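You operate a simulated robot arm through the tools that you are given. There is no shell and no other tool. Be economical: measure what you need, move in short steps, check, and stop when the job is done.

You run a simulated robot arm. Do the job below in one go: nothing can be reset, and whatever is moved stays where it is left.

JOB
Brush the crumbs off the light box, then light the blue block on it, knob on DAY.
Fine: white brush, back in its spot. Set down upright: white brush. What is to be rubbed or washed off counts as gone when no trace of it is left.

Only the result counts: the job must be done as asked and must still hold three seconds after the hand-in. Knocking over, shifting, dropping, spilling or breaking anything else fails it.

ROBOT AND FRAMES
A 7-joint arm with a two-finger parallel gripper, fixed in place. Base frame: the origin is at the foot of the arm, x ahead of it, y to its left, z up; the work surface is at about z = 0.78. Units: m, degrees, N and s.
With the tool pointing down near the work surface it reaches from about 0.22 to 0.68 m from the base axis. Its first joint turns from -66.0 to 66.0 degrees. Payload 2.4 kg.
Tool frame: the origin (TCP) lies between the finger pads and is the grasp point; the fingertips stand 0.03 m ahead of it; z points along the fingers, y is the line along which they close. Largest opening 0.094 m; finger width 0.028, thickness 0.01; the body of the gripper, 0.05 by 0.096 m, starts 0.055 m behind the TCP.
Orientation is that of the tool frame in the base frame, as a unit quaternion [x, y, z, w]. With the fingers straight down and closing along the base's y, the tool's x points along the base's -x, its y along +y and its z along -z.

CONTROLS
- The arm moves only by the tool apply_moves. Its argument "motion" is a list of rows, each an object of numbers (a shift or turn left out is 0, a gripper value left out holds the last): "dx", "dy", "dz": the shift along the tool's x, y, z in m; "wx", "wy", "wz": the turn, a rotation vector about the tool's x, y, z in degrees; "hand": the gripper command, from -1 (shut) to 1 (fully open), values between in proportion. In form: [{"dx": .., "dy": .., "dz": .., "wx": .., "wy": .., "wz": .., "hand": ..}, ...]. A call has 1 to 8 rows; each row shifts and turns the commanded pose from where the row before left it, along the tool's axes as they then stand. Rows are played at 5 a second. More than 0.05 m and 8.6 degrees between two rows, or a gripper value outside its range, and nothing of the call is played. A pose out of reach is approached as far as the arm can. The call stops where the force on the tool passes 40 N (or 10 N more than at its start, if that is more) or the arm is blocked; 0.2 s more then pass. Each finger travels about 0.153 m/s and halts on what it meets, pressing with about 42 N; the grip force reading is that of the motor and also rises with nothing between the fingers. The clock runs only during rows and for 0.2 s after the last one: add rows that do not move to give the fingers time. It gives the time, the measured TCP pose, the force on the tool (base axes), the opening and the grip force at its end, in the units of the frame above (readings bear some noise), with the torque about the TCP (base axes, N m) and any sound that the robot's microphone picked up.
- Cameras (640 x 400 px; columns grow to the right, rows downward): "scene" is fixed at [0.048, 0.4869, 1.4271]; the picture's right is [-0.76, -0.65, 0.00], its down [-0.42, 0.49, -0.76] and it looks along [0.50, -0.58, -0.65] (base axes); focal length 356 px, centre (320, 200). "wrist" rides on the gripper at [0.076, 0.014, -0.102] in the tool frame; the picture's right is [-0.18, 0.98, 0.00], its down [-0.75, -0.14, -0.64] and it looks along [-0.63, -0.12, 0.77] (tool axes); focal length 243 px, centre (320, 200).
- capture(camera): a new picture of that camera. The clock stands still meanwhile.
- measure_at(camera, pixels): there is no depth. For up to 12 entries [column, row, z] of the newest picture of that camera ("zoom" is the newest enlarged one), the place [x, y] in the base frame at which the ray of that pixel passes the height z, good to about 0.003 m, but the place of the scene camera against the robot may be out by one fixed shift of up to 0.025 m in any direction. The clock stands still meanwhile.
- zoom(camera, box): a new picture of the part [left, top, right, bottom] of that camera's present view, enlarged. The clock stands still meanwhile.
- sign_off(): hands the job in; it is judged then, once.

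Go step by step. Measure first, check grasps and placings, and put right what went wrong. The budget is 80 turns and 38 pictures, counting those below and the enlarged ones. Unless the task says otherwise, let go and move clear before handing in, and close with one line.

The tools are called as name(argument=value, ...) on one line, values as JSON. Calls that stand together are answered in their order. apply_moves: Moves the arm, as the interface text tells. Its arguments: {"type":"object","properties":{"motion":{"type":"array"}},"required":["motion"]} The other tools are called the same way: capture (camera) takes a picture; measure_at (camera, pixels) gives the place at which the rays of pixels pass given heights; zoom (camera, box) takes an enlarged picture of a part of a camera's view; sign_off () hands the job in.

At the start:

```text
t: 0.0
position: [0.2977, 0.1868, 1.1653]
orientation: [0.0, 1.0, 0.001, 0.001]
wrist_force: [-0.1, -0.3, -0.1]
wrist_torque: [0.0, 0.0, 0.01]
grip_width: 0.094
grip_force: 0.1
```

scene: 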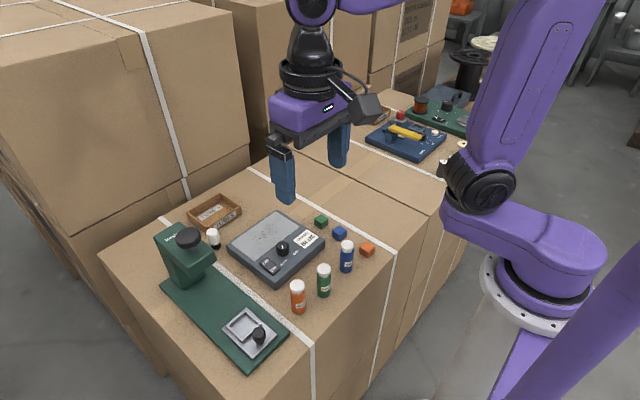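
wrist: 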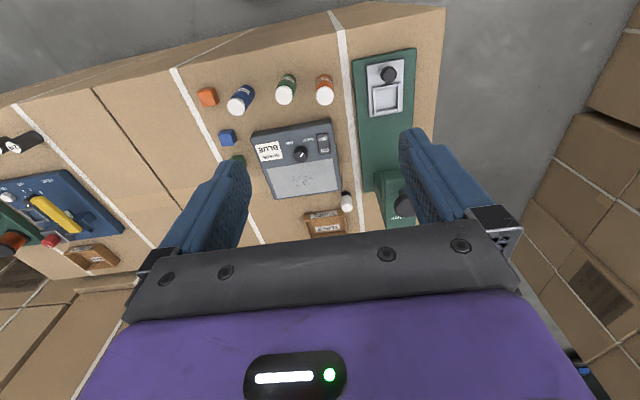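

The light box sits around scene pixel (275,245), with a knob at (282,248) and a rocker at (268,265). I'll zoom in to read the labels and find the brush.

zoom(camera="scene", box=[180, 180, 400, 317])

zoom(camera="wrist", box=[190, 60, 430, 240])

zoom(camera="scene", box=[350, 70, 500, 164])

```text
2.91 times, centred on (290, 248) of scene
```

zoom: 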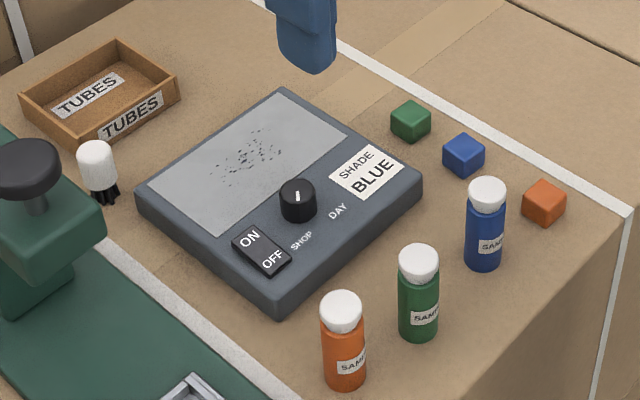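

```text
2.22 times, centred on (310, 150) of wrist
```

zoom: 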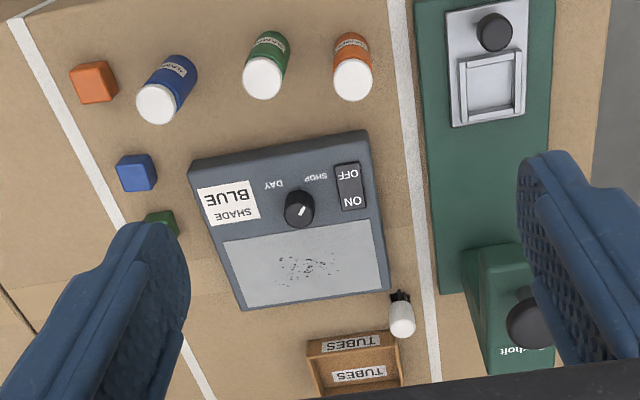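

```text
4.26 times, centred on (425, 117) of scene
```

zoom: 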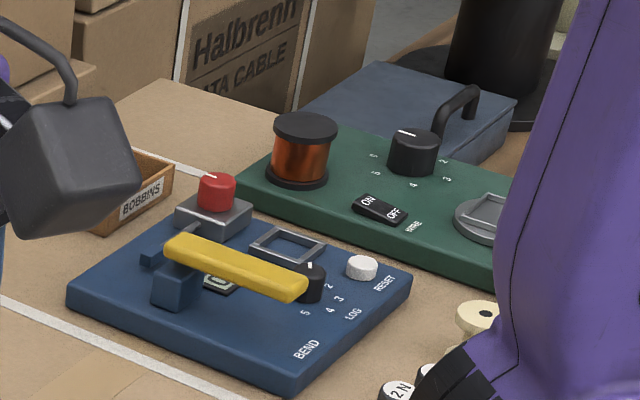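

I can see the panel with crumbs, the knob, the rocker (ON/OFF), and the upright white brush at wrist pixel (346,200). I'll measure these.

measure_at(camera="wrist", pixels=[[346, 194, 0.79], [346.9, 204, 0.84], [301, 153.6, 0.84], [323, 144, 0.825], [265.9, 169.4, 0.82], [332.5, 159, 0.82], [340.6, 189.6, 0.82], [275.3, 198.6, 0.82], [304, 180.6, 0.82], [227.6, 137.4, 0.8], [346.9, 204, 0.85]])

measure_at(camera="scene", pixels=[[216, 246, 0.78], [213, 232, 0.84], [282, 244, 0.84], [268, 265, 0.825], [277, 212, 0.82], [309, 226, 0.82], [264, 260.5, 0.82], [231, 245, 0.82], [340, 234, 0.8], [274.5, 287, 0.78], [325, 248, 0.78], [213, 232, 0.85]])

```text
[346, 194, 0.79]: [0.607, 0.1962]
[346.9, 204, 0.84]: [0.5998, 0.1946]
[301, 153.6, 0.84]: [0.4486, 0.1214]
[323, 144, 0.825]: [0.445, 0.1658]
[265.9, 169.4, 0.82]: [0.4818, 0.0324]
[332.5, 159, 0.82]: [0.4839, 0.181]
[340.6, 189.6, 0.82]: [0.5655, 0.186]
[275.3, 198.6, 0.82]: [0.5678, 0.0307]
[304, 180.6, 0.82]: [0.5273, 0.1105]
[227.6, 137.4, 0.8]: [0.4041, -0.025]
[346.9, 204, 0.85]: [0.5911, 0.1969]
```

```text
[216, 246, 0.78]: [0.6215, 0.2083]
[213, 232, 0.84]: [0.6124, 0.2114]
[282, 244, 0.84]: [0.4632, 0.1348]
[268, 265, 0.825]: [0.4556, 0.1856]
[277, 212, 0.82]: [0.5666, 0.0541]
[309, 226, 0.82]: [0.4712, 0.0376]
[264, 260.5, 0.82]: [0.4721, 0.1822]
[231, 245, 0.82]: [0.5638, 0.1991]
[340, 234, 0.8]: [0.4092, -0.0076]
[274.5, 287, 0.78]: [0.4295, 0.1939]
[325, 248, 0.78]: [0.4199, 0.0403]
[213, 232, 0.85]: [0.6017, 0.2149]
```

The scene camera is offset by about (+0.01,+0.015) from the wrist camera. I'll get a closer wrist view of the box and brush.

apply_moves(motion=[{"dx": -0.01, "dy": -0.01, "dz": 0.04}, {"dx": -0.01, "dy": -0.01, "dz": 0.04}, {"dx": -0.01, "dy": -0.01, "dz": 0.04}, {"dx": -0.01, "dz": 0.04}, {}])

capture(camera="wrist")

```text
t: 1.2
position: [0.3427, 0.1587, 1.0065]
orientation: [0.0, 1.0, 0.0, 0.0]
wrist_force: [-0.9, -0.5, 0.1]
wrist_torque: [-0.01, -0.02, -0.01]
grip_width: 0.0938
grip_force: 0.2
```

```text
32 pictures are left
```

wrist: 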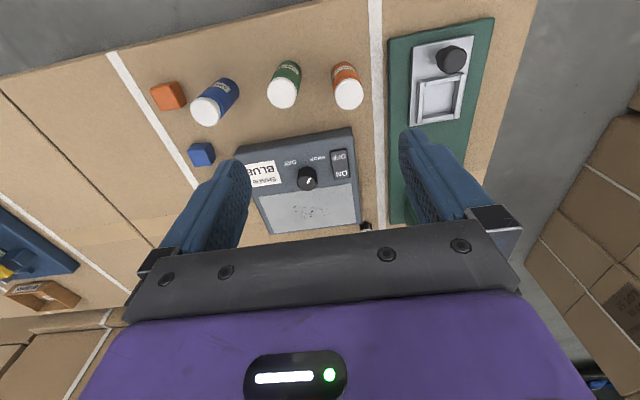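

zoom(camera="wrist", box=[230, 120, 380, 214])

apply_moves(motion=[{"dx": -0.04}, {"dx": -0.04}, {"dx": -0.04}, {}])

capture(camera="wrist")

```text
4.26 times, centred on (305, 167) of wrist
```

zoom: 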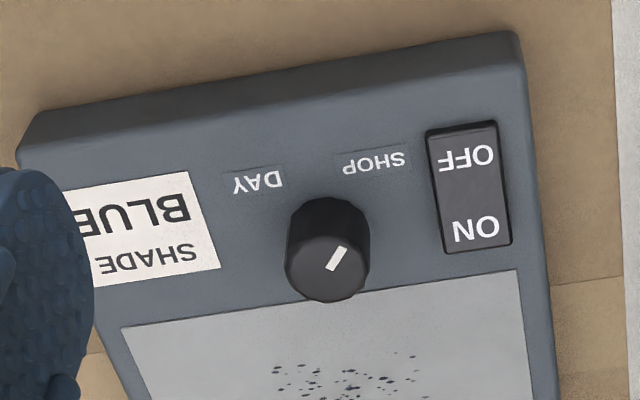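

```text
t: 2.2
position: [0.4601, 0.16, 1.0045]
orientation: [0.001, 1.0, 0.0, -0.001]
wrist_force: [0.6, -1.0, -0.1]
wrist_torque: [0.0, 0.02, -0.03]
grip_width: 0.0942
grip_force: 0.1
```

```text
30 pictures are left
```

wrist: 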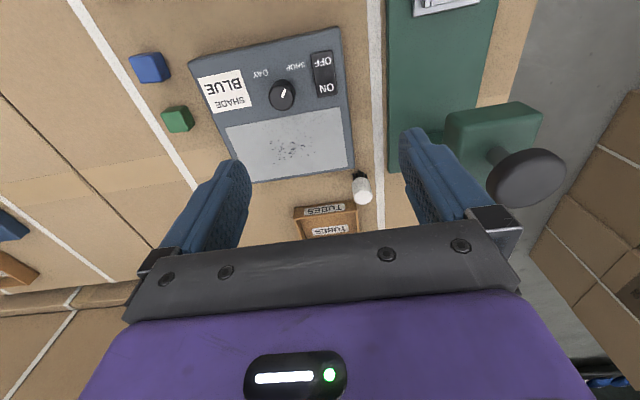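

zoom(camera="wrist", box=[190, 20, 390, 210])

zoom(camera="scene", box=[180, 210, 276, 270])

measure_at(camera="wrist", pixels=[[360, 176, 0.79], [363, 190, 0.84], [282, 100, 0.84], [282, 94, 0.82], [262, 73, 0.82], [297, 66, 0.82], [323, 72, 0.82], [223, 129, 0.82], [340, 105, 0.82], [355, 168, 0.82], [250, 183, 0.82], [150, 68, 0.8]])

```text
2.11 times, centred on (290, 115) of wrist
```

zoom: 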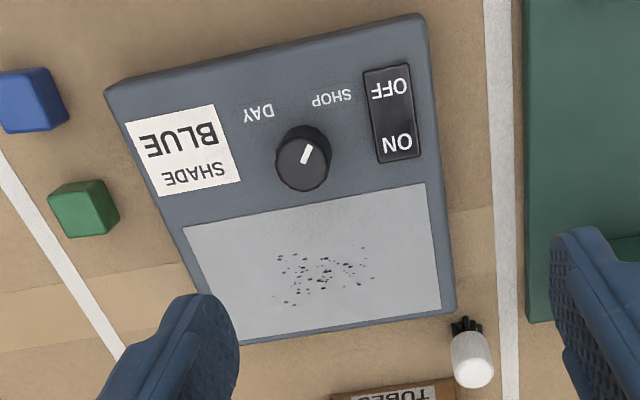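

```text
6.67 times, centred on (228, 240) of scene
```

zoom: 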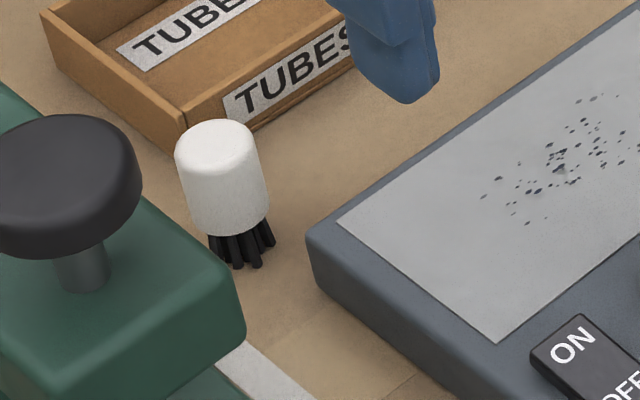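

```text
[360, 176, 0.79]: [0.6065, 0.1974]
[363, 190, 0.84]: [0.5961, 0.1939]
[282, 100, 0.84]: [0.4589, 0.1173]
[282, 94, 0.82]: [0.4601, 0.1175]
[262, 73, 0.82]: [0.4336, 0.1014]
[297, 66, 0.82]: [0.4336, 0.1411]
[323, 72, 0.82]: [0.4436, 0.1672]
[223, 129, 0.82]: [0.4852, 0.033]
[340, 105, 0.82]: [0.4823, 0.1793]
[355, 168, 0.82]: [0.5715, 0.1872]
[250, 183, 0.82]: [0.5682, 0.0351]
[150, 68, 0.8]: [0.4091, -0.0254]
```

I'll get a closer view of the brush and its surroundings (tray, press), and estimate the press's position.

apply_moves(motion=[{"dx": -0.04}, {"dx": -0.04}, {"dx": -0.02}, {}])

capture(camera="wrist")

measure_at(camera="scene", pixels=[[201, 237, 0.9], [201, 237, 0.88], [188, 237, 0.9], [216, 254, 0.84], [216, 265, 0.79], [207, 233, 0.78], [204, 230, 0.78], [188, 212, 0.8], [217, 231, 0.8], [240, 213, 0.8]])

```text
t: 3.2
position: [0.5601, 0.1561, 1.0051]
orientation: [0.001, 1.0, 0.0, 0.0]
wrist_force: [0.7, 1.3, -0.1]
wrist_torque: [-0.02, -0.01, -0.02]
grip_width: 0.094
grip_force: 0.1
```

```text
27 pictures are left
```

wrist: 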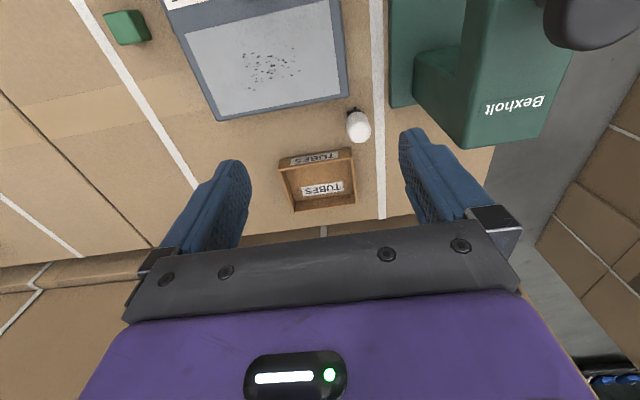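

```text
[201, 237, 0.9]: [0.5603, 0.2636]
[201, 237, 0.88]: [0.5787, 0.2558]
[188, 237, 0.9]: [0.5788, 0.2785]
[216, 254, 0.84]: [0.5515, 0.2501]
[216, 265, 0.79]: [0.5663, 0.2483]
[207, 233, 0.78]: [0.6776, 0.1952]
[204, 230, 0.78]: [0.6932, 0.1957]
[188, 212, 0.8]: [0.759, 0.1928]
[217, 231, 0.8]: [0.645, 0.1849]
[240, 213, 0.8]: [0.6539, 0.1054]
```

zoom(camera="wrist", box=[260, 70, 420, 190])

measure_at(camera="wrist", pixels=[[346, 97, 0.82], [347, 103, 0.78], [280, 160, 0.81], [352, 150, 0.81], [354, 158, 0.78], [413, 60, 0.85], [414, 93, 0.84], [470, 147, 0.84], [470, 147, 0.9], [357, 112, 0.78], [360, 130, 0.835], [391, 108, 0.78]])

```text
3.33 times, centred on (340, 130) of wrist
```

zoom: 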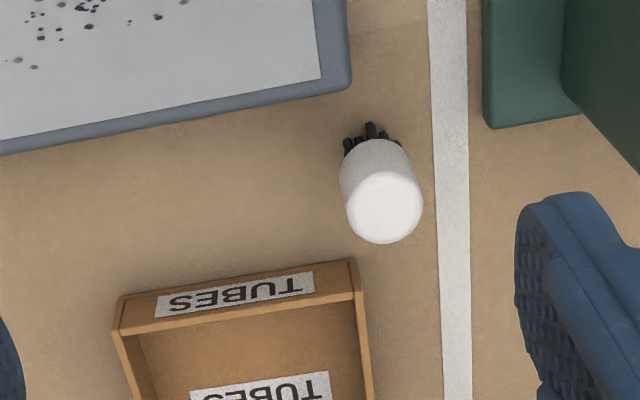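

```text
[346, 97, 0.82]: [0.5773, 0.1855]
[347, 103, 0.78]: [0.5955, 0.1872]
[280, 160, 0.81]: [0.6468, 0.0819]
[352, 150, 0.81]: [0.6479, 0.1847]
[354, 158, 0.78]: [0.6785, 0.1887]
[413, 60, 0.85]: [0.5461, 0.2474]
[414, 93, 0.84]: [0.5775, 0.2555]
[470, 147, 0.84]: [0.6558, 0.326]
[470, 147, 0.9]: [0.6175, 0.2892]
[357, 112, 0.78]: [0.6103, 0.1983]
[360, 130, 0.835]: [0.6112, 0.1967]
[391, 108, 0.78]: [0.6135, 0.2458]
```

The brush axis is at about (0.612, 0.197), the tray edge at x≈0.647 and the light box edge at x≈0.58, so the fingers fit closing along y. I'll move above the brush with a partial opening.

apply_moves(motion=[{"dx": -0.026, "dy": 0.02, "hand": 0.3}, {"dx": -0.026, "dy": 0.021}, {"dz": 0.04}, {"dz": 0.04}, {"dz": 0.03}, {}])

capture(camera="wrist")

capture(camera="scene")

```text
t: 4.6
position: [0.6135, 0.1977, 0.8953]
orientation: [0.0, 1.0, 0.0, 0.0]
wrist_force: [-0.1, 1.0, -0.6]
wrist_torque: [0.01, 0.02, 0.01]
grip_width: 0.0612
grip_force: 0.0
```

```text
25 pictures are left
```

wrist: 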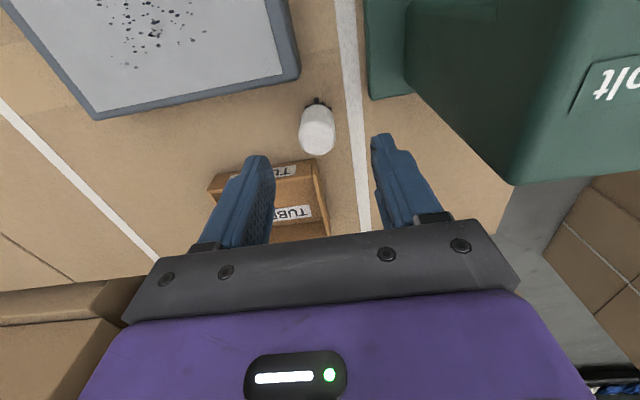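

```text
24 pictures are left
```

scene: 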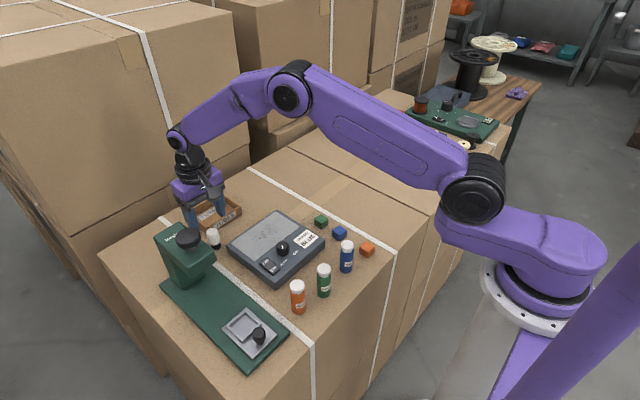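

measure_at(camera="wrist", pixels=[[317, 146, 0.835], [316, 106, 0.785], [299, 78, 0.82], [316, 160, 0.81], [208, 185, 0.81], [368, 97, 0.78], [513, 185, 0.85], [407, 85, 0.85], [316, 135, 0.835]])

zoom(camera="wrist", box=[260, 80, 380, 160])

```text
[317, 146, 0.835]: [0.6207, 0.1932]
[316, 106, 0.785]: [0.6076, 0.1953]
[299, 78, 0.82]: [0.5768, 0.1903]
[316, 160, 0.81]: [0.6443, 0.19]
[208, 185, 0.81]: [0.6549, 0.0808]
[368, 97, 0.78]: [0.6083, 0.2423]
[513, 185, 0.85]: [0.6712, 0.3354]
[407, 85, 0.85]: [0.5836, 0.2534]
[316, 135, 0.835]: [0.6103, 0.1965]
```

```text
5.00 times, centred on (320, 120) of wrist
```

zoom: 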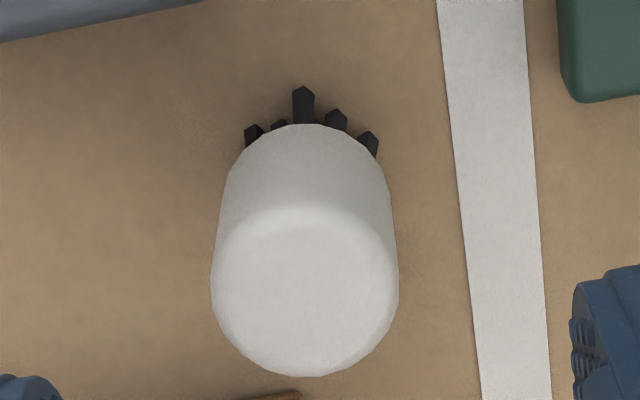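

The top centre of the brush is at about (0.613, 0.196), which matches the TCP. I'll descend to z≈0.825 and close.

apply_moves(motion=[{"dz": 0.025, "dy": -0.0015}, {"dz": 0.025}, {"dz": 0.02}, {}, {"hand": -0.6}, {}, {}])

capture(camera="wrist")

```text
t: 6.2
position: [0.6114, 0.1977, 0.8262]
orientation: [0.0, 1.0, 0.0, 0.0]
wrist_force: [0.2, 0.0, 0.2]
wrist_torque: [0.04, -0.01, -0.02]
grip_width: 0.0264
grip_force: 41.9
```

```text
22 pictures are left
```

wrist: 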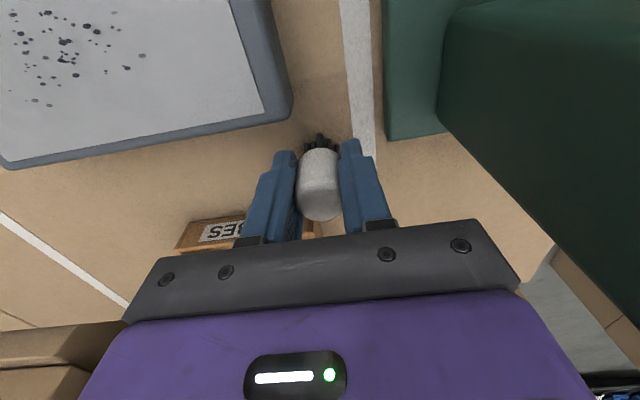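

The brush is gripped at 26 mm width, 42 N. I'll lift it and carry it over the edge of the panel beside the crumbs.

apply_moves(motion=[{"dz": -0.03}, {"dz": -0.04}, {"dz": -0.03}, {"dx": 0.04, "dy": -0.02}, {"dx": 0.046, "dy": -0.02}, {}, {}])

capture(camera="wrist")

```text
refused: row 5 steps farther than a row can; nothing moved
```

```text
21 pictures are left
```

wrist: 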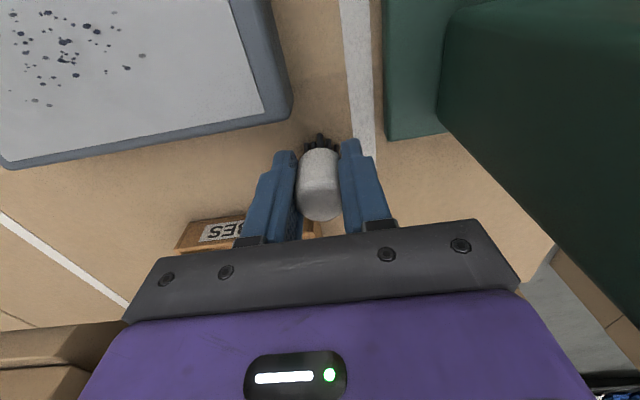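

The step was too long, so nothing moved. I'll use this view to measure the crumbs and resend with shorter steps.

measure_at(camera="wrist", pixels=[[143, 55, 0.82], [127, 68, 0.82], [50, 105, 0.82], [105, 73, 0.82], [60, 3, 0.82], [10, 90, 0.82], [264, 110, 0.82], [15, 40, 0.82]])

apply_moves(motion=[{"dz": -0.03}, {"dz": -0.04}, {"dz": -0.03}, {"dx": 0.04, "dy": -0.015}, {"dx": 0.04, "dy": -0.02}, {}, {}])

capture(camera="wrist")

```text
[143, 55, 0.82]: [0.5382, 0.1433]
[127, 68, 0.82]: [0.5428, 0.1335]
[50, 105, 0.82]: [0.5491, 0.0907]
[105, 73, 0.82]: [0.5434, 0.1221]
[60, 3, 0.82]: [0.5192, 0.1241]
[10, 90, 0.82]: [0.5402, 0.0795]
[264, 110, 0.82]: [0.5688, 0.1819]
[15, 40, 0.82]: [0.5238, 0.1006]
```

```text
t: 7.8
position: [0.5279, 0.161, 0.9256]
orientation: [0.0, 1.0, 0.0, 0.0]
wrist_force: [-0.1, 0.5, -0.3]
wrist_torque: [0.01, -0.01, -0.01]
grip_width: 0.0189
grip_force: 0.0
```

```text
20 pictures are left
```

wrist: 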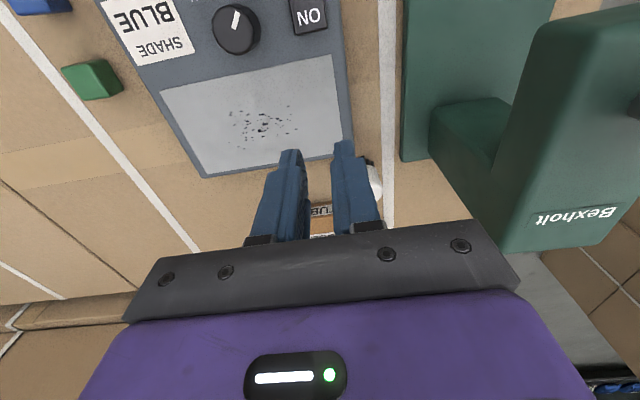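

The grip width is 0.0189 with zero force, so the brush slipped out. I'll check where it is.

zoom(camera="scene", box=[170, 190, 300, 272])

zoom(camera="wrist", box=[320, 130, 420, 240])

```text
4.88 times, centred on (235, 231) of scene
```

zoom: 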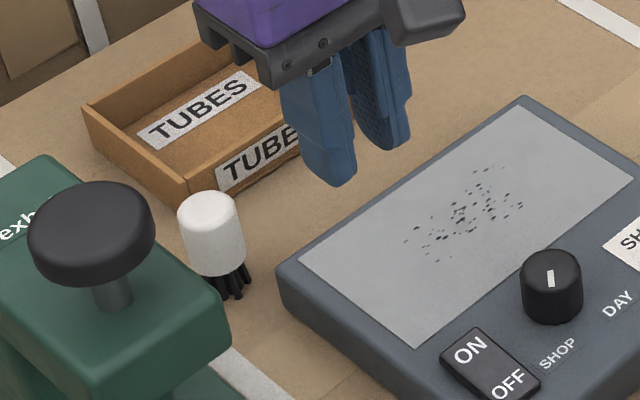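

```text
3.64 times, centred on (370, 185) of wrist
```

zoom: 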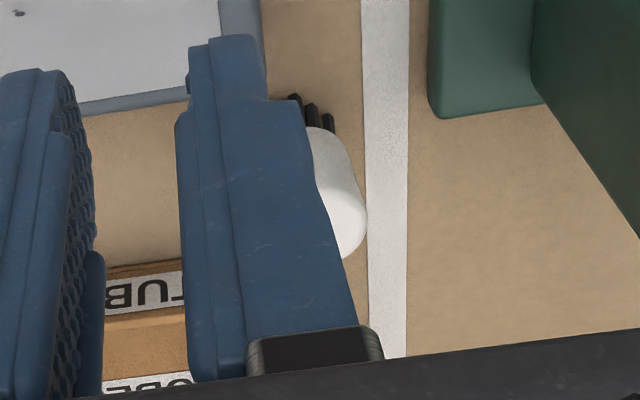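

The brush is still upright in its spot; my grip was likely too high and the lift too fast. I'll go back above it, open, and look again.

apply_moves(motion=[{"dx": -0.04, "dy": 0.02, "hand": 0.3}, {"dx": -0.04, "dy": 0.015}, {}, {}])

zoom(camera="wrist", box=[240, 60, 400, 160])

```text
t: 8.8
position: [0.6069, 0.197, 0.9246]
orientation: [0.0, 1.0, 0.0, 0.0]
wrist_force: [-0.1, -1.2, -0.2]
wrist_torque: [0.0, 0.01, -0.01]
grip_width: 0.0614
grip_force: 0.0
```

```text
4.00 times, centred on (320, 110) of wrist
```

zoom: 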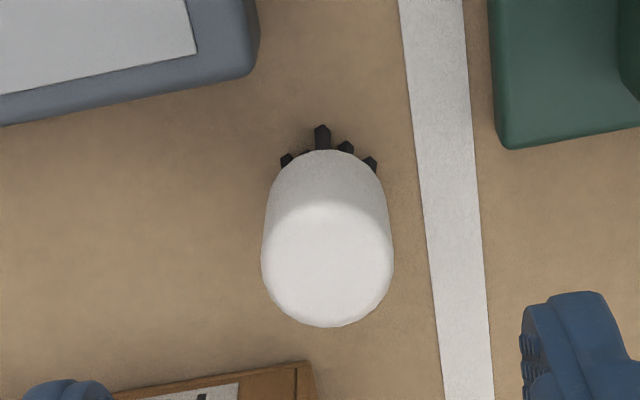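

measure_at(camera="zoom", pixels=[[328, 266, 0.835], [328, 266, 0.825], [328, 327, 0.825], [261, 262, 0.825], [394, 262, 0.825], [322, 128, 0.78], [370, 165, 0.78], [286, 160, 0.78], [312, 400, 0.78], [300, 362, 0.81]])

```text
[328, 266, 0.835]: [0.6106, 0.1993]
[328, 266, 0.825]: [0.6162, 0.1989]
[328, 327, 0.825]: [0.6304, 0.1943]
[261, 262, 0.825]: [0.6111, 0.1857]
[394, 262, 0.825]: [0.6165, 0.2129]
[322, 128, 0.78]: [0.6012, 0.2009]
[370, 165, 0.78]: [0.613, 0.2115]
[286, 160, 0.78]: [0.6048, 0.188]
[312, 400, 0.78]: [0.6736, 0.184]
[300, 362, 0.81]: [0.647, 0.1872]
```

The brush is still at about (0.612, 0.199), with its top near z 0.832. I'll grip lower this time (TCP≈0.815) and close fully.

apply_moves(motion=[{"dz": 0.04, "dx": -0.002, "dy": 0.001}, {"dz": 0.04}, {"dz": 0.031}, {}, {"hand": -1}, {}, {}, {}])

apply_moves(motion=[{"dz": -0.004, "hand": -1}, {"dz": -0.006}, {"dz": -0.01}, {}])

capture(camera="wrist")

```text
t: 10.6
position: [0.6097, 0.1994, 0.8148]
orientation: [0.0, 1.0, 0.001, 0.0]
wrist_force: [-0.7, 0.7, -0.5]
wrist_torque: [-0.02, 0.02, 0.0]
grip_width: 0.0267
grip_force: 42.3
```

```text
t: 11.6
position: [0.6088, 0.1985, 0.8337]
orientation: [0.0, 1.0, 0.0, 0.0]
wrist_force: [-0.4, 0.7, -1.3]
wrist_torque: [0.01, -0.03, 0.02]
grip_width: 0.0267
grip_force: 42.0
```

```text
16 pictures are left
```

wrist: 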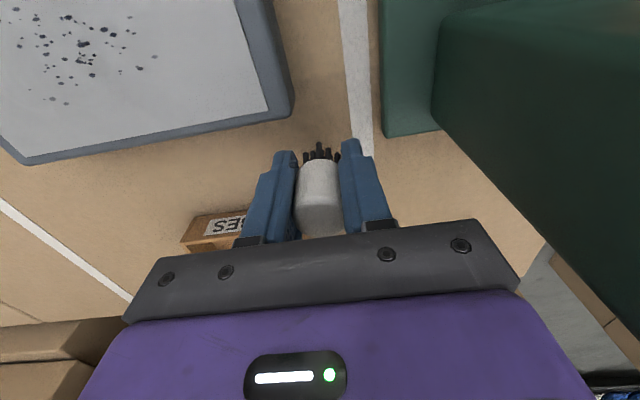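

The brush is lifted and held (width 0.0267, force 42). I'll carry it gently over the panel at about (0.53, 0.164).

apply_moves(motion=[{"dz": -0.015}, {"dz": -0.02}, {"dz": -0.015}, {"dx": 0.02, "dy": -0.01}, {"dx": 0.03, "dy": -0.015}, {"dx": 0.02, "dy": -0.01}, {"dx": 0.01}, {}])

apply_moves(motion=[{"dz": 0.01}, {"dz": 0.008}, {}])

```text
t: 13.4
position: [0.5316, 0.1621, 0.8849]
orientation: [-0.001, 1.0, 0.0, 0.0]
wrist_force: [-0.3, 0.9, -0.5]
wrist_torque: [-0.01, 0.01, 0.02]
grip_width: 0.0265
grip_force: 41.9
```

```text
t: 14.2
position: [0.5321, 0.1632, 0.8657]
orientation: [0.0, 1.0, 0.0, 0.0]
wrist_force: [0.2, 0.0, -0.3]
wrist_torque: [-0.01, 0.01, -0.02]
grip_width: 0.0267
grip_force: 42.3
```

No contact yet at z 0.866. I'll step down slowly.

apply_moves(motion=[{"dz": 0.003}, {"dz": 0.003}, {}])

apply_moves(motion=[{"dz": 0.002}, {"dz": 0.002}, {}])

zoom(camera="scene", box=[200, 190, 330, 272])

```text
t: 15.0
position: [0.5318, 0.1626, 0.8602]
orientation: [0.0, 1.0, 0.0, -0.001]
wrist_force: [0.2, 0.1, -1.2]
wrist_torque: [-0.03, 0.03, 0.01]
grip_width: 0.0269
grip_force: 42.0
```

```text
t: 15.8
position: [0.5314, 0.1635, 0.8573]
orientation: [0.0, 1.0, 0.0, -0.001]
wrist_force: [0.2, -0.5, -1.0]
wrist_torque: [0.02, -0.02, -0.01]
grip_width: 0.0265
grip_force: 42.2
```

```text
4.88 times, centred on (265, 231) of scene
```

zoom: 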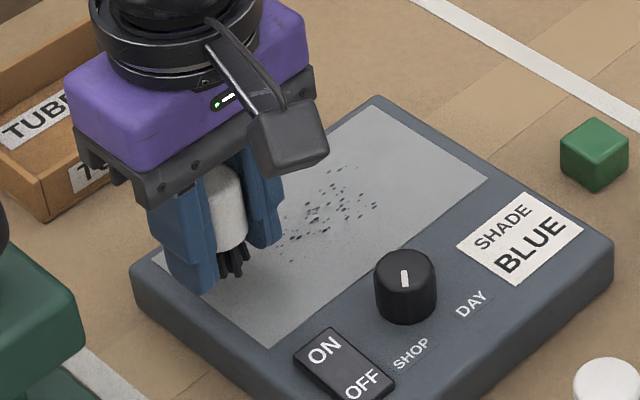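

Still no contact force, so I'll keep going down in small steps.

apply_moves(motion=[{"dz": 0.002}, {"dz": 0.002}, {}])

apply_moves(motion=[{"dz": 0.0015}, {"dz": 0.0015}, {}])

```text
t: 16.6
position: [0.532, 0.1625, 0.8532]
orientation: [0.001, 1.0, 0.001, 0.0]
wrist_force: [0.1, -0.2, 0.2]
wrist_torque: [0.0, -0.03, 0.04]
grip_width: 0.0268
grip_force: 42.2
```

```text
t: 17.4
position: [0.5328, 0.1628, 0.8481]
orientation: [0.0, 1.0, 0.0, 0.001]
wrist_force: [0.1, -0.4, -0.3]
wrist_torque: [0.0, 0.0, -0.02]
grip_width: 0.0266
grip_force: 41.8
```

apply_moves(motion=[{"dz": 0.0015}, {"dz": 0.0015}, {}])

apply_moves(motion=[{"dz": 0.001}, {"dz": 0.001}, {}])

zoom(camera="scene", box=[220, 215, 300, 265])

```text
t: 18.2
position: [0.5309, 0.1632, 0.8467]
orientation: [-0.001, 1.0, 0.0, 0.0]
wrist_force: [0.7, 0.2, 0.0]
wrist_torque: [0.0, -0.01, -0.03]
grip_width: 0.0267
grip_force: 42.2
```

```text
t: 19.0
position: [0.5309, 0.1623, 0.845]
orientation: [0.001, 1.0, 0.0, 0.001]
wrist_force: [-2.1, -1.1, 5.1]
wrist_torque: [-0.01, 0.09, -0.02]
grip_width: 0.0267
grip_force: 42.1
```

```text
8.00 times, centred on (260, 240) of scene
```

zoom: 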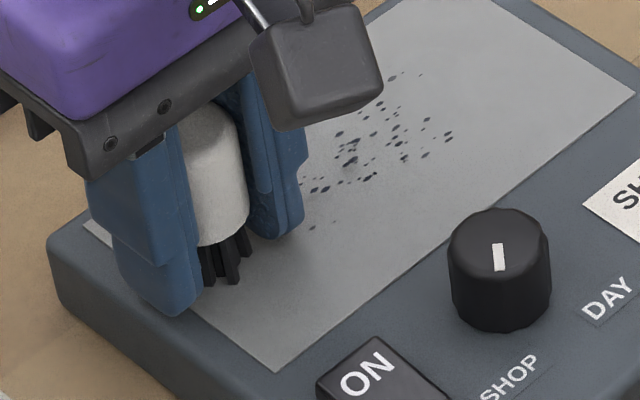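

Contact at TCP z 0.845 with about 5 N. I'll start sweeping along −y and back, shifting x between passes.

apply_moves(motion=[{"dy": -0.02}, {"dy": -0.025}, {"dy": -0.025}, {"dy": -0.025}, {"dy": -0.01}, {}])

capture(camera="wrist")

```text
t: 20.4
position: [0.5327, 0.0613, 0.8441]
orientation: [0.0, 1.0, 0.0, 0.001]
wrist_force: [2.7, 4.2, 16.3]
wrist_torque: [0.08, -0.01, -0.01]
grip_width: 0.0263
grip_force: 42.0
```

```text
13 pictures are left
```

wrist: 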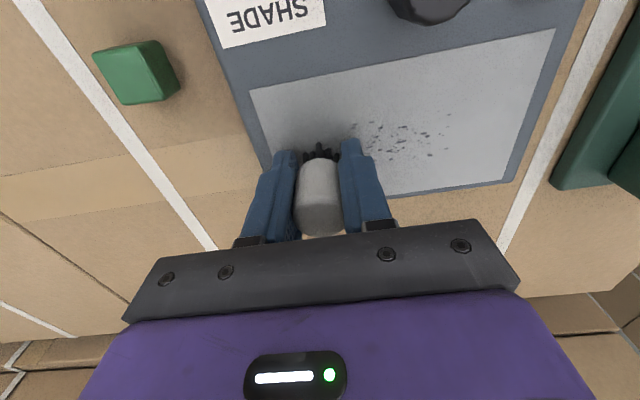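

Some crumbs remain; I'll measure their extent at z 0.81.

measure_at(camera="wrist", pixels=[[357, 124, 0.81], [450, 114, 0.81], [430, 156, 0.81], [400, 133, 0.81], [380, 155, 0.81], [320, 150, 0.81]])

zoom(camera="wrist", box=[330, 90, 480, 190])

```text
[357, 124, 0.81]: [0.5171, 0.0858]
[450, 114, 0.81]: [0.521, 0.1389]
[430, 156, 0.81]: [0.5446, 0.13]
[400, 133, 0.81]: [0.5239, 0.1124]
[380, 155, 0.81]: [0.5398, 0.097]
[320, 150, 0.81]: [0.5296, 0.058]
```

```text
4.00 times, centred on (405, 140) of wrist
```

zoom: 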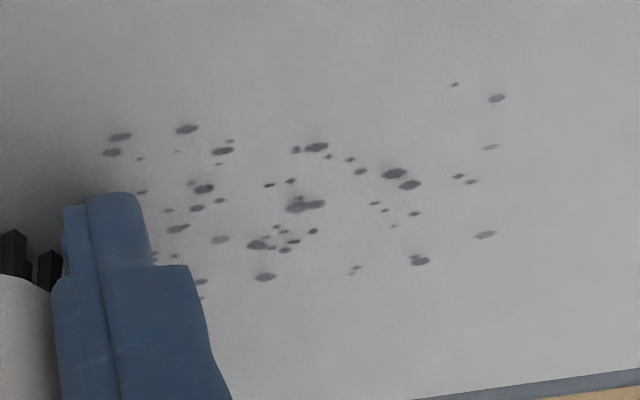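

The crumbs are fading and span x 0.517–0.545, y 0.075–0.14. I'll continue with more passes at several x.

apply_moves(motion=[{"dx": 0.01, "dz": -0.0005}, {"dy": 0.025}, {"dy": 0.025}, {"dy": 0.025}, {"dy": 0.02}, {"dx": -0.018}, {"dy": -0.025}, {"dy": -0.025}])

apply_moves(motion=[{"dy": -0.025}, {"dy": -0.02}, {"dx": 0.01}, {"dy": 0.025}, {"dy": 0.025}, {"dy": 0.025}, {"dy": 0.02}, {}])

zoom(camera="wrist", box=[150, 60, 450, 240])

```text
t: 22.2
position: [0.5407, 0.102, 0.8436]
orientation: [0.0, 1.0, 0.0, 0.001]
wrist_force: [1.2, 3.9, 15.4]
wrist_torque: [0.1, 0.02, 0.0]
grip_width: 0.0264
grip_force: 42.6
```

```text
t: 24.0
position: [0.5311, 0.1532, 0.8431]
orientation: [-0.001, 1.0, 0.0, -0.001]
wrist_force: [-0.9, 0.3, 2.2]
wrist_torque: [-0.04, 0.03, -0.02]
grip_width: 0.0268
grip_force: 41.7
```

```text
2.13 times, centred on (300, 150) of wrist
```

zoom: 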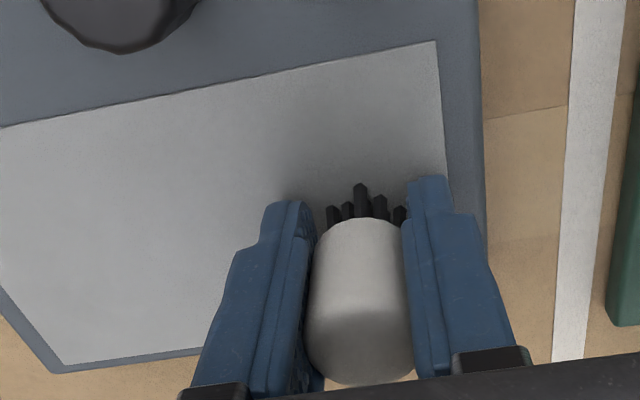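

The visible panel now looks clean. I'll lift and verify.

apply_moves(motion=[{"dz": -0.01}, {"dz": -0.0145}, {"dz": -0.015}, {"dx": -0.02, "dy": 0.01}, {"dx": -0.03, "dy": 0.018}, {"dx": -0.02, "dy": 0.012}, {"dx": -0.012, "dy": 0.005}, {}])

zoom(camera="scene", box=[190, 200, 330, 290])

```text
t: 25.8
position: [0.6121, 0.1994, 0.8842]
orientation: [0.0, 1.0, 0.0, 0.0]
wrist_force: [0.8, -0.3, -1.3]
wrist_torque: [0.0, 0.02, -0.01]
grip_width: 0.0268
grip_force: 42.0
```

```text
4.44 times, centred on (260, 245) of scene
```

zoom: 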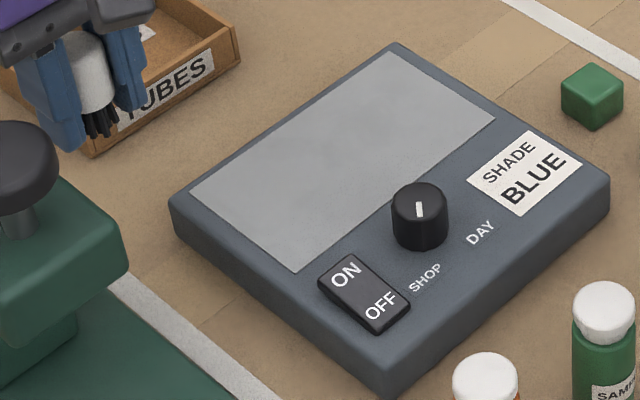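

The panel is fully clean. I'll lower the brush onto its spot.

apply_moves(motion=[{"dz": 0.02}, {"dz": 0.02}, {"dz": 0.015}, {"dz": 0.008}, {"dz": 0.004}, {}, {}])

apply_moves(motion=[{"dz": 0.0015}, {"dz": 0.001}, {}])

```text
t: 27.4
position: [0.6126, 0.1971, 0.8157]
orientation: [-0.001, 1.0, 0.0, 0.0]
wrist_force: [-0.3, 0.7, -0.3]
wrist_torque: [-0.03, 0.04, -0.02]
grip_width: 0.0264
grip_force: 41.8
```

```text
t: 28.2
position: [0.612, 0.1977, 0.8157]
orientation: [0.0, 1.0, 0.0, 0.0]
wrist_force: [-0.8, -0.5, -0.5]
wrist_torque: [0.07, 0.03, 0.04]
grip_width: 0.0264
grip_force: 41.7
```

apply_moves(motion=[{"dz": 0.001}, {"dz": 0.0005}, {}])

```text
t: 29.0
position: [0.6123, 0.1983, 0.8136]
orientation: [0.001, 1.0, -0.001, 0.001]
wrist_force: [-0.8, 0.0, 4.0]
wrist_torque: [0.0, 0.06, 0.0]
grip_width: 0.0267
grip_force: 42.3
```

Contact at 4 N. I'll release gently and rise straight up.

apply_moves(motion=[{"hand": -0.3}, {"hand": 0.0}, {"hand": 0.3}, {}, {"dz": -0.03}, {"dz": -0.04}, {"dz": -0.04}, {}])

zoom(camera="wrist", box=[240, 60, 400, 160])

```text
t: 30.8
position: [0.6108, 0.2003, 0.9228]
orientation: [0.001, 1.0, 0.0, 0.0]
wrist_force: [0.2, 0.6, 0.7]
wrist_torque: [-0.01, -0.01, 0.0]
grip_width: 0.0611
grip_force: 0.1
```

```text
4.00 times, centred on (320, 110) of wrist
```

zoom: 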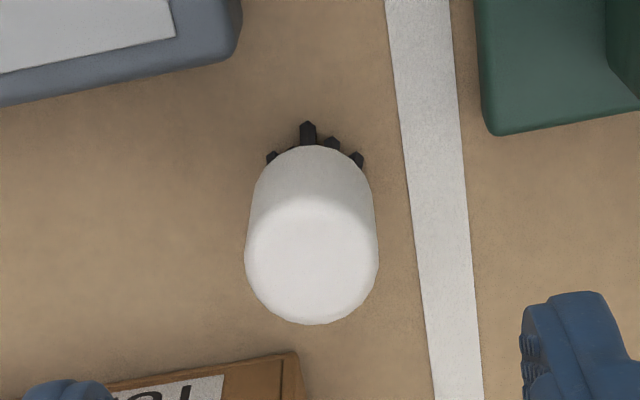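

The brush is upright in its spot. Next I'll move back for a close look at the knob and blue block.

apply_moves(motion=[{"dz": -0.03}, {"dx": 0.04, "dy": -0.02}, {"dx": 0.04, "dy": -0.025}, {"dx": 0.04, "dy": -0.025}, {"dx": 0.04, "dy": -0.025}, {"dx": 0.04, "dy": -0.015}, {}])

zoom(camera="wrist", box=[140, 20, 460, 220])

```text
t: 32.4
position: [0.4137, 0.0884, 0.9545]
orientation: [0.0, 1.0, 0.0, 0.0]
wrist_force: [0.8, -0.3, -1.0]
wrist_torque: [0.0, 0.0, -0.02]
grip_width: 0.0612
grip_force: 0.1
```

```text
2.00 times, centred on (300, 120) of wrist
```

zoom: 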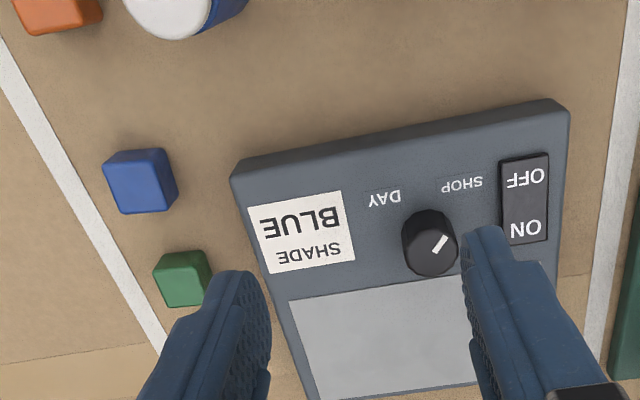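

measure_at(camera="zoom", pixels=[[432, 248, 0.835], [433, 255, 0.835], [447, 235, 0.835], [385, 199, 0.81], [462, 185, 0.81], [523, 172, 0.815], [524, 228, 0.815], [110, 167, 0.805], [172, 158, 0.805], [178, 202, 0.805], [120, 213, 0.805], [428, 232, 0.812]])

zoom(camera="wrist", box=[320, 90, 420, 153])

```text
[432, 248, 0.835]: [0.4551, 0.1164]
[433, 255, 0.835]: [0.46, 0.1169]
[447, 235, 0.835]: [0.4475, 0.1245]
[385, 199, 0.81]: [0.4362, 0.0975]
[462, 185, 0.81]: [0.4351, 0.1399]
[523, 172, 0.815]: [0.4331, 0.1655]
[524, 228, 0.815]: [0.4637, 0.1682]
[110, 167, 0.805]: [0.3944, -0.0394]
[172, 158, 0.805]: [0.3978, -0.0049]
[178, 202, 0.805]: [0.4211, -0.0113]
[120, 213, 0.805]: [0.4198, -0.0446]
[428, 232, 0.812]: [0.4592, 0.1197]
```

```text
6.35 times, centred on (370, 122) of wrist
```

zoom: 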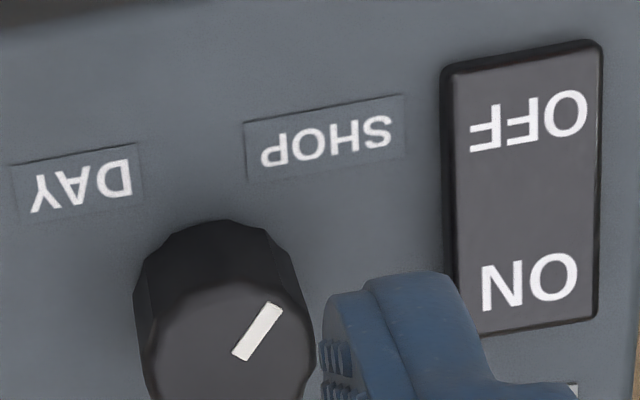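

The knob is centred at about (0.457, 0.118), with its pointer at SHOP (towards −x,+y); DAY lies about 88° away through −x. I'll position above it, pre-rotate +44°, and narrow the opening.

apply_moves(motion=[{"dx": -0.022, "dy": 0.015, "hand": -0.05}, {"dx": -0.0215, "dy": 0.0145}, {"wz": 7.4}, {"wz": 7.4}, {"wz": 7.3}, {"wz": 7.3}, {"wz": 7.3}, {"wz": 7.3}])

apply_moves(motion=[{"dz": 0.03}, {"dz": 0.02}, {}])

capture(camera="wrist")

```text
t: 34.2
position: [0.4555, 0.1183, 0.9533]
orientation: [0.376, 0.927, 0.001, 0.0]
wrist_force: [0.0, -0.1, -0.1]
wrist_torque: [-0.01, -0.02, 0.01]
grip_width: 0.0447
grip_force: 0.1
```

```text
t: 35.0
position: [0.4561, 0.1198, 0.9029]
orientation: [0.375, 0.927, 0.001, 0.0]
wrist_force: [0.5, 0.1, -0.4]
wrist_torque: [0.0, 0.01, 0.01]
grip_width: 0.0446
grip_force: 0.2
```

```text
6 pictures are left
```

wrist: 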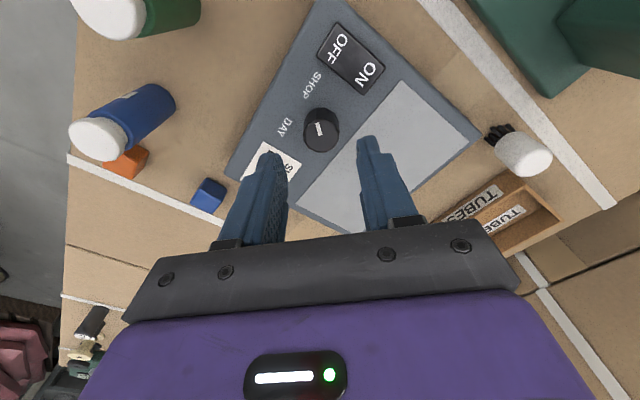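

Only six pictures are left, so I'll be sparing. I'll check the knob against the TCP in this view.

measure_at(camera="wrist", pixels=[[321, 134, 0.835], [321, 134, 0.83], [319, 133, 0.835], [322, 125, 0.835], [208, 196, 0.805], [352, 57, 0.815], [337, 45, 0.815], [368, 73, 0.815]])

```text
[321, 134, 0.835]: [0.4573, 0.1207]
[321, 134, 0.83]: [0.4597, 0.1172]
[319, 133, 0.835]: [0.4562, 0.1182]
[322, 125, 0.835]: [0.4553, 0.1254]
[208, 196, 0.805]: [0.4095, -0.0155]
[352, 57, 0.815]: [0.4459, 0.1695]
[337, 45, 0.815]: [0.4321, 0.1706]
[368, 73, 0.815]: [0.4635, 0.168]
```

The knob centre is at about (0.458, 0.119), which matches the TCP. I'll descend and grip it.

apply_moves(motion=[{"dz": 0.02}, {"dz": 0.02}, {"dz": 0.014}, {}, {"hand": -1}, {}, {}])

```text
t: 36.6
position: [0.4563, 0.1194, 0.848]
orientation: [0.375, 0.927, 0.001, 0.001]
wrist_force: [4.9, 4.1, -10.4]
wrist_torque: [-0.06, -0.36, 0.03]
grip_width: 0.0275
grip_force: 45.2
```

The knob is gripped at 0.0275 with a small lateral load along the closing direction. I'll centre a bit, then turn in two batches.

apply_moves(motion=[{"dy": 0.001}, {}, {"wz": -7.4}, {"wz": -7.4}, {"wz": -7.4}, {}])

```text
t: 38.0
position: [0.455, 0.118, 0.848]
orientation: [0.189, 0.982, 0.001, -0.001]
wrist_force: [4.7, -2.0, -15.6]
wrist_torque: [-0.19, -0.42, -0.03]
grip_width: 0.0269
grip_force: 44.7
```

apply_moves(motion=[{"dx": -0.0015, "dz": 0.001}, {"wz": -7.4}, {"wz": -7.4}, {"wz": -7.4}, {"wz": -7.4}, {"wz": -7.4}, {}])

```text
t: 39.6
position: [0.4554, 0.1157, 0.8478]
orientation: [-0.132, 0.991, -0.001, -0.001]
wrist_force: [-12.7, -9.2, 14.2]
wrist_torque: [-0.3, 0.37, -0.04]
grip_width: 0.0271
grip_force: 44.3
```

apply_moves(motion=[{"dx": 0.001, "dy": -0.001, "dz": -0.0005}, {"wz": -7.4}, {"wz": -7.4}, {"wz": -7.4}, {"wz": -7}, {}])

```text
t: 41.0
position: [0.4585, 0.1158, 0.8479]
orientation: [-0.379, 0.925, 0.0, 0.001]
wrist_force: [-0.1, -8.7, -10.3]
wrist_torque: [0.1, -0.28, -0.12]
grip_width: 0.0271
grip_force: 44.6
```

The knob has turned about 88°. I'll release, rise, and rotate back.

apply_moves(motion=[{"hand": -0.05}, {}, {"dz": -0.03}, {"dz": -0.04}, {"dz": -0.03}, {"wz": 7.4}, {"wz": 7.4}, {"wz": 7.4}])

apply_moves(motion=[{"wz": 7.4}, {"wz": 7.4}, {"wz": 7.4}, {"dx": 0.03, "dy": -0.03, "hand": 0.2}, {"dx": 0.02, "dy": -0.04}, {"dx": 0.02, "dy": -0.04}, {}])

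capture(camera="wrist")

```text
t: 42.8
position: [0.4561, 0.1164, 0.948]
orientation: [-0.192, 0.981, 0.0, 0.0]
wrist_force: [-0.8, 0.1, -0.3]
wrist_torque: [0.02, 0.05, -0.01]
grip_width: 0.0446
grip_force: 0.0
```

```text
t: 44.4
position: [0.3844, 0.0072, 0.9489]
orientation: [-0.001, 1.0, 0.0, 0.0]
wrist_force: [-0.4, -0.1, 0.2]
wrist_torque: [-0.01, -0.02, -0.02]
grip_width: 0.056
grip_force: 0.1
```

```text
5 pictures are left
```

wrist: 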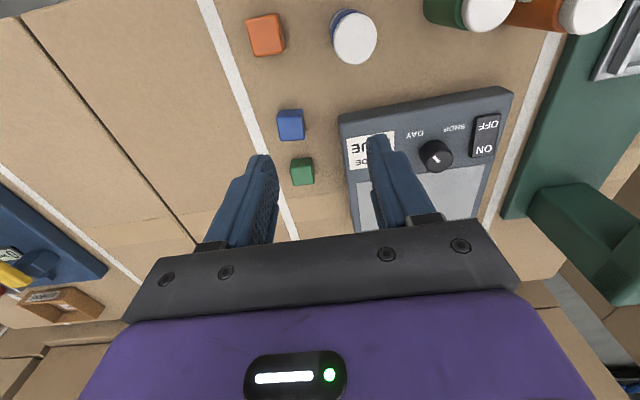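

The pointer now leans towards DAY at (433,157). I'll measure the blue block at (291,126) and its green neighbour.

measure_at(camera="wrist", pixels=[[291, 127, 0.805], [278, 114, 0.805], [302, 112, 0.805], [304, 139, 0.805], [280, 141, 0.805], [277, 110, 0.78], [301, 109, 0.78], [291, 162, 0.8], [310, 158, 0.8], [315, 183, 0.805], [355, 60, 0.78], [438, 161, 0.835]])

zoom(camera="wrist", box=[250, 80, 490, 200])

```text
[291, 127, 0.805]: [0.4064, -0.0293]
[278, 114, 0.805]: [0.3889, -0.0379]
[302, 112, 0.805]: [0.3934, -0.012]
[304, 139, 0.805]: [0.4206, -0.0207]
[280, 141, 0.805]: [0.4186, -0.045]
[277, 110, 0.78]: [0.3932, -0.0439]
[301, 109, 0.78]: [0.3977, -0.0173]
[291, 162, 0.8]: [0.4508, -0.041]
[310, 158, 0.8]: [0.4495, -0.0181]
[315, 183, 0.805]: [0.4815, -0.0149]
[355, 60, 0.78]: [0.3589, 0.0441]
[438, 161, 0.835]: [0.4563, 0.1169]
```

```text
2.67 times, centred on (370, 140) of wrist
```

zoom: 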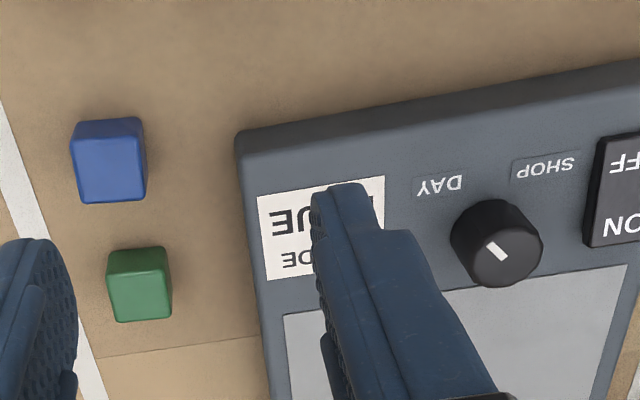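

measure_at(camera="zoom", pixels=[[506, 260, 0.835], [488, 243, 0.835], [440, 186, 0.81], [545, 168, 0.81], [75, 143, 0.805], [140, 135, 0.805], [146, 194, 0.805], [83, 203, 0.805], [111, 168, 0.805], [108, 260, 0.8], [168, 250, 0.8], [497, 248, 0.835]])

```text
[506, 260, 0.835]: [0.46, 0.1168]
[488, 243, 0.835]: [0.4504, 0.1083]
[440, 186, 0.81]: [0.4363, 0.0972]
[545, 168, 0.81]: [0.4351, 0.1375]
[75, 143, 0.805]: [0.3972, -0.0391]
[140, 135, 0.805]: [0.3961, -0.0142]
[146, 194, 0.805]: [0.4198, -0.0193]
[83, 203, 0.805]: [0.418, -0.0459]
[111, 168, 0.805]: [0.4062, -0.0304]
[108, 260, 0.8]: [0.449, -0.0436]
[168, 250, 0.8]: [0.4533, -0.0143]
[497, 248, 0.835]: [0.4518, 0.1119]
```

The pointer is at −41.5° against DAY at −44°, so it's on DAY. The blue block centre is at about (0.408, −0.030); I'll go and grasp it.

apply_moves(motion=[{"dx": -0.0235, "dy": -0.0365}, {"dz": 0.04}, {"dz": 0.04}, {"dz": 0.03}, {"dz": 0.023}, {}, {"hand": -1}, {}])

apply_moves(motion=[{}, {"dz": -0.005}, {"dz": -0.01}, {"dz": -0.02}, {"dz": -0.03}, {}])

```text
t: 46.2
position: [0.4106, -0.0299, 0.8154]
orientation: [0.0, 1.0, 0.0, 0.0]
wrist_force: [0.2, -0.2, 0.0]
wrist_torque: [0.0, 0.01, -0.01]
grip_width: 0.0264
grip_force: 42.6
```

```text
t: 47.6
position: [0.4093, -0.0295, 0.8832]
orientation: [0.0, 1.0, 0.0, 0.0]
wrist_force: [-0.8, -0.1, 0.4]
wrist_torque: [0.0, 0.01, 0.0]
grip_width: 0.0262
grip_force: 42.4
```

The block is held at 26 mm. I'll raise it and carry it over the panel centre at about (0.53, 0.108).

apply_moves(motion=[{"dz": -0.03}, {"dx": -0.04}, {"dx": -0.04, "dy": 0.02}, {"dx": -0.041, "dy": 0.025}, {"dy": 0.04}, {"dy": 0.04}, {"dy": 0.0125}, {}])

apply_moves(motion=[{"dz": 0.03}, {"dz": 0.02}, {"dz": 0.01}, {}])

```text
t: 49.4
position: [0.5299, 0.1066, 0.9097]
orientation: [0.0, 1.0, -0.001, 0.001]
wrist_force: [-0.1, -0.5, -0.3]
wrist_torque: [0.0, -0.03, -0.01]
grip_width: 0.0265
grip_force: 42.1
```

```text
t: 50.4
position: [0.5303, 0.1072, 0.8503]
orientation: [0.0, 1.0, 0.001, 0.0]
wrist_force: [0.7, 0.4, -0.9]
wrist_torque: [0.02, 0.01, -0.01]
grip_width: 0.0264
grip_force: 41.9
```

apply_moves(motion=[{"dz": 0.0015}, {"dz": 0.0015}, {}])

apply_moves(motion=[{"dz": 0.001}, {"dz": 0.001}, {}])

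```text
t: 51.2
position: [0.5317, 0.1072, 0.8477]
orientation: [0.0, 1.0, 0.0, 0.0]
wrist_force: [-0.1, 0.7, -0.8]
wrist_torque: [-0.01, 0.01, -0.04]
grip_width: 0.0263
grip_force: 41.8
```

```text
t: 52.0
position: [0.53, 0.108, 0.8463]
orientation: [-0.001, 1.0, 0.0, 0.0]
wrist_force: [0.0, 0.8, 0.6]
wrist_torque: [0.0, -0.05, 0.01]
grip_width: 0.0265
grip_force: 42.1
```

apply_moves(motion=[{"dz": 0.001}, {"dz": 0.0005}, {}])

```text
t: 52.8
position: [0.5308, 0.1075, 0.8444]
orientation: [0.0, 1.0, 0.001, 0.001]
wrist_force: [-3.7, -0.6, 16.7]
wrist_torque: [-0.04, 0.15, -0.01]
grip_width: 0.0266
grip_force: 42.4
```

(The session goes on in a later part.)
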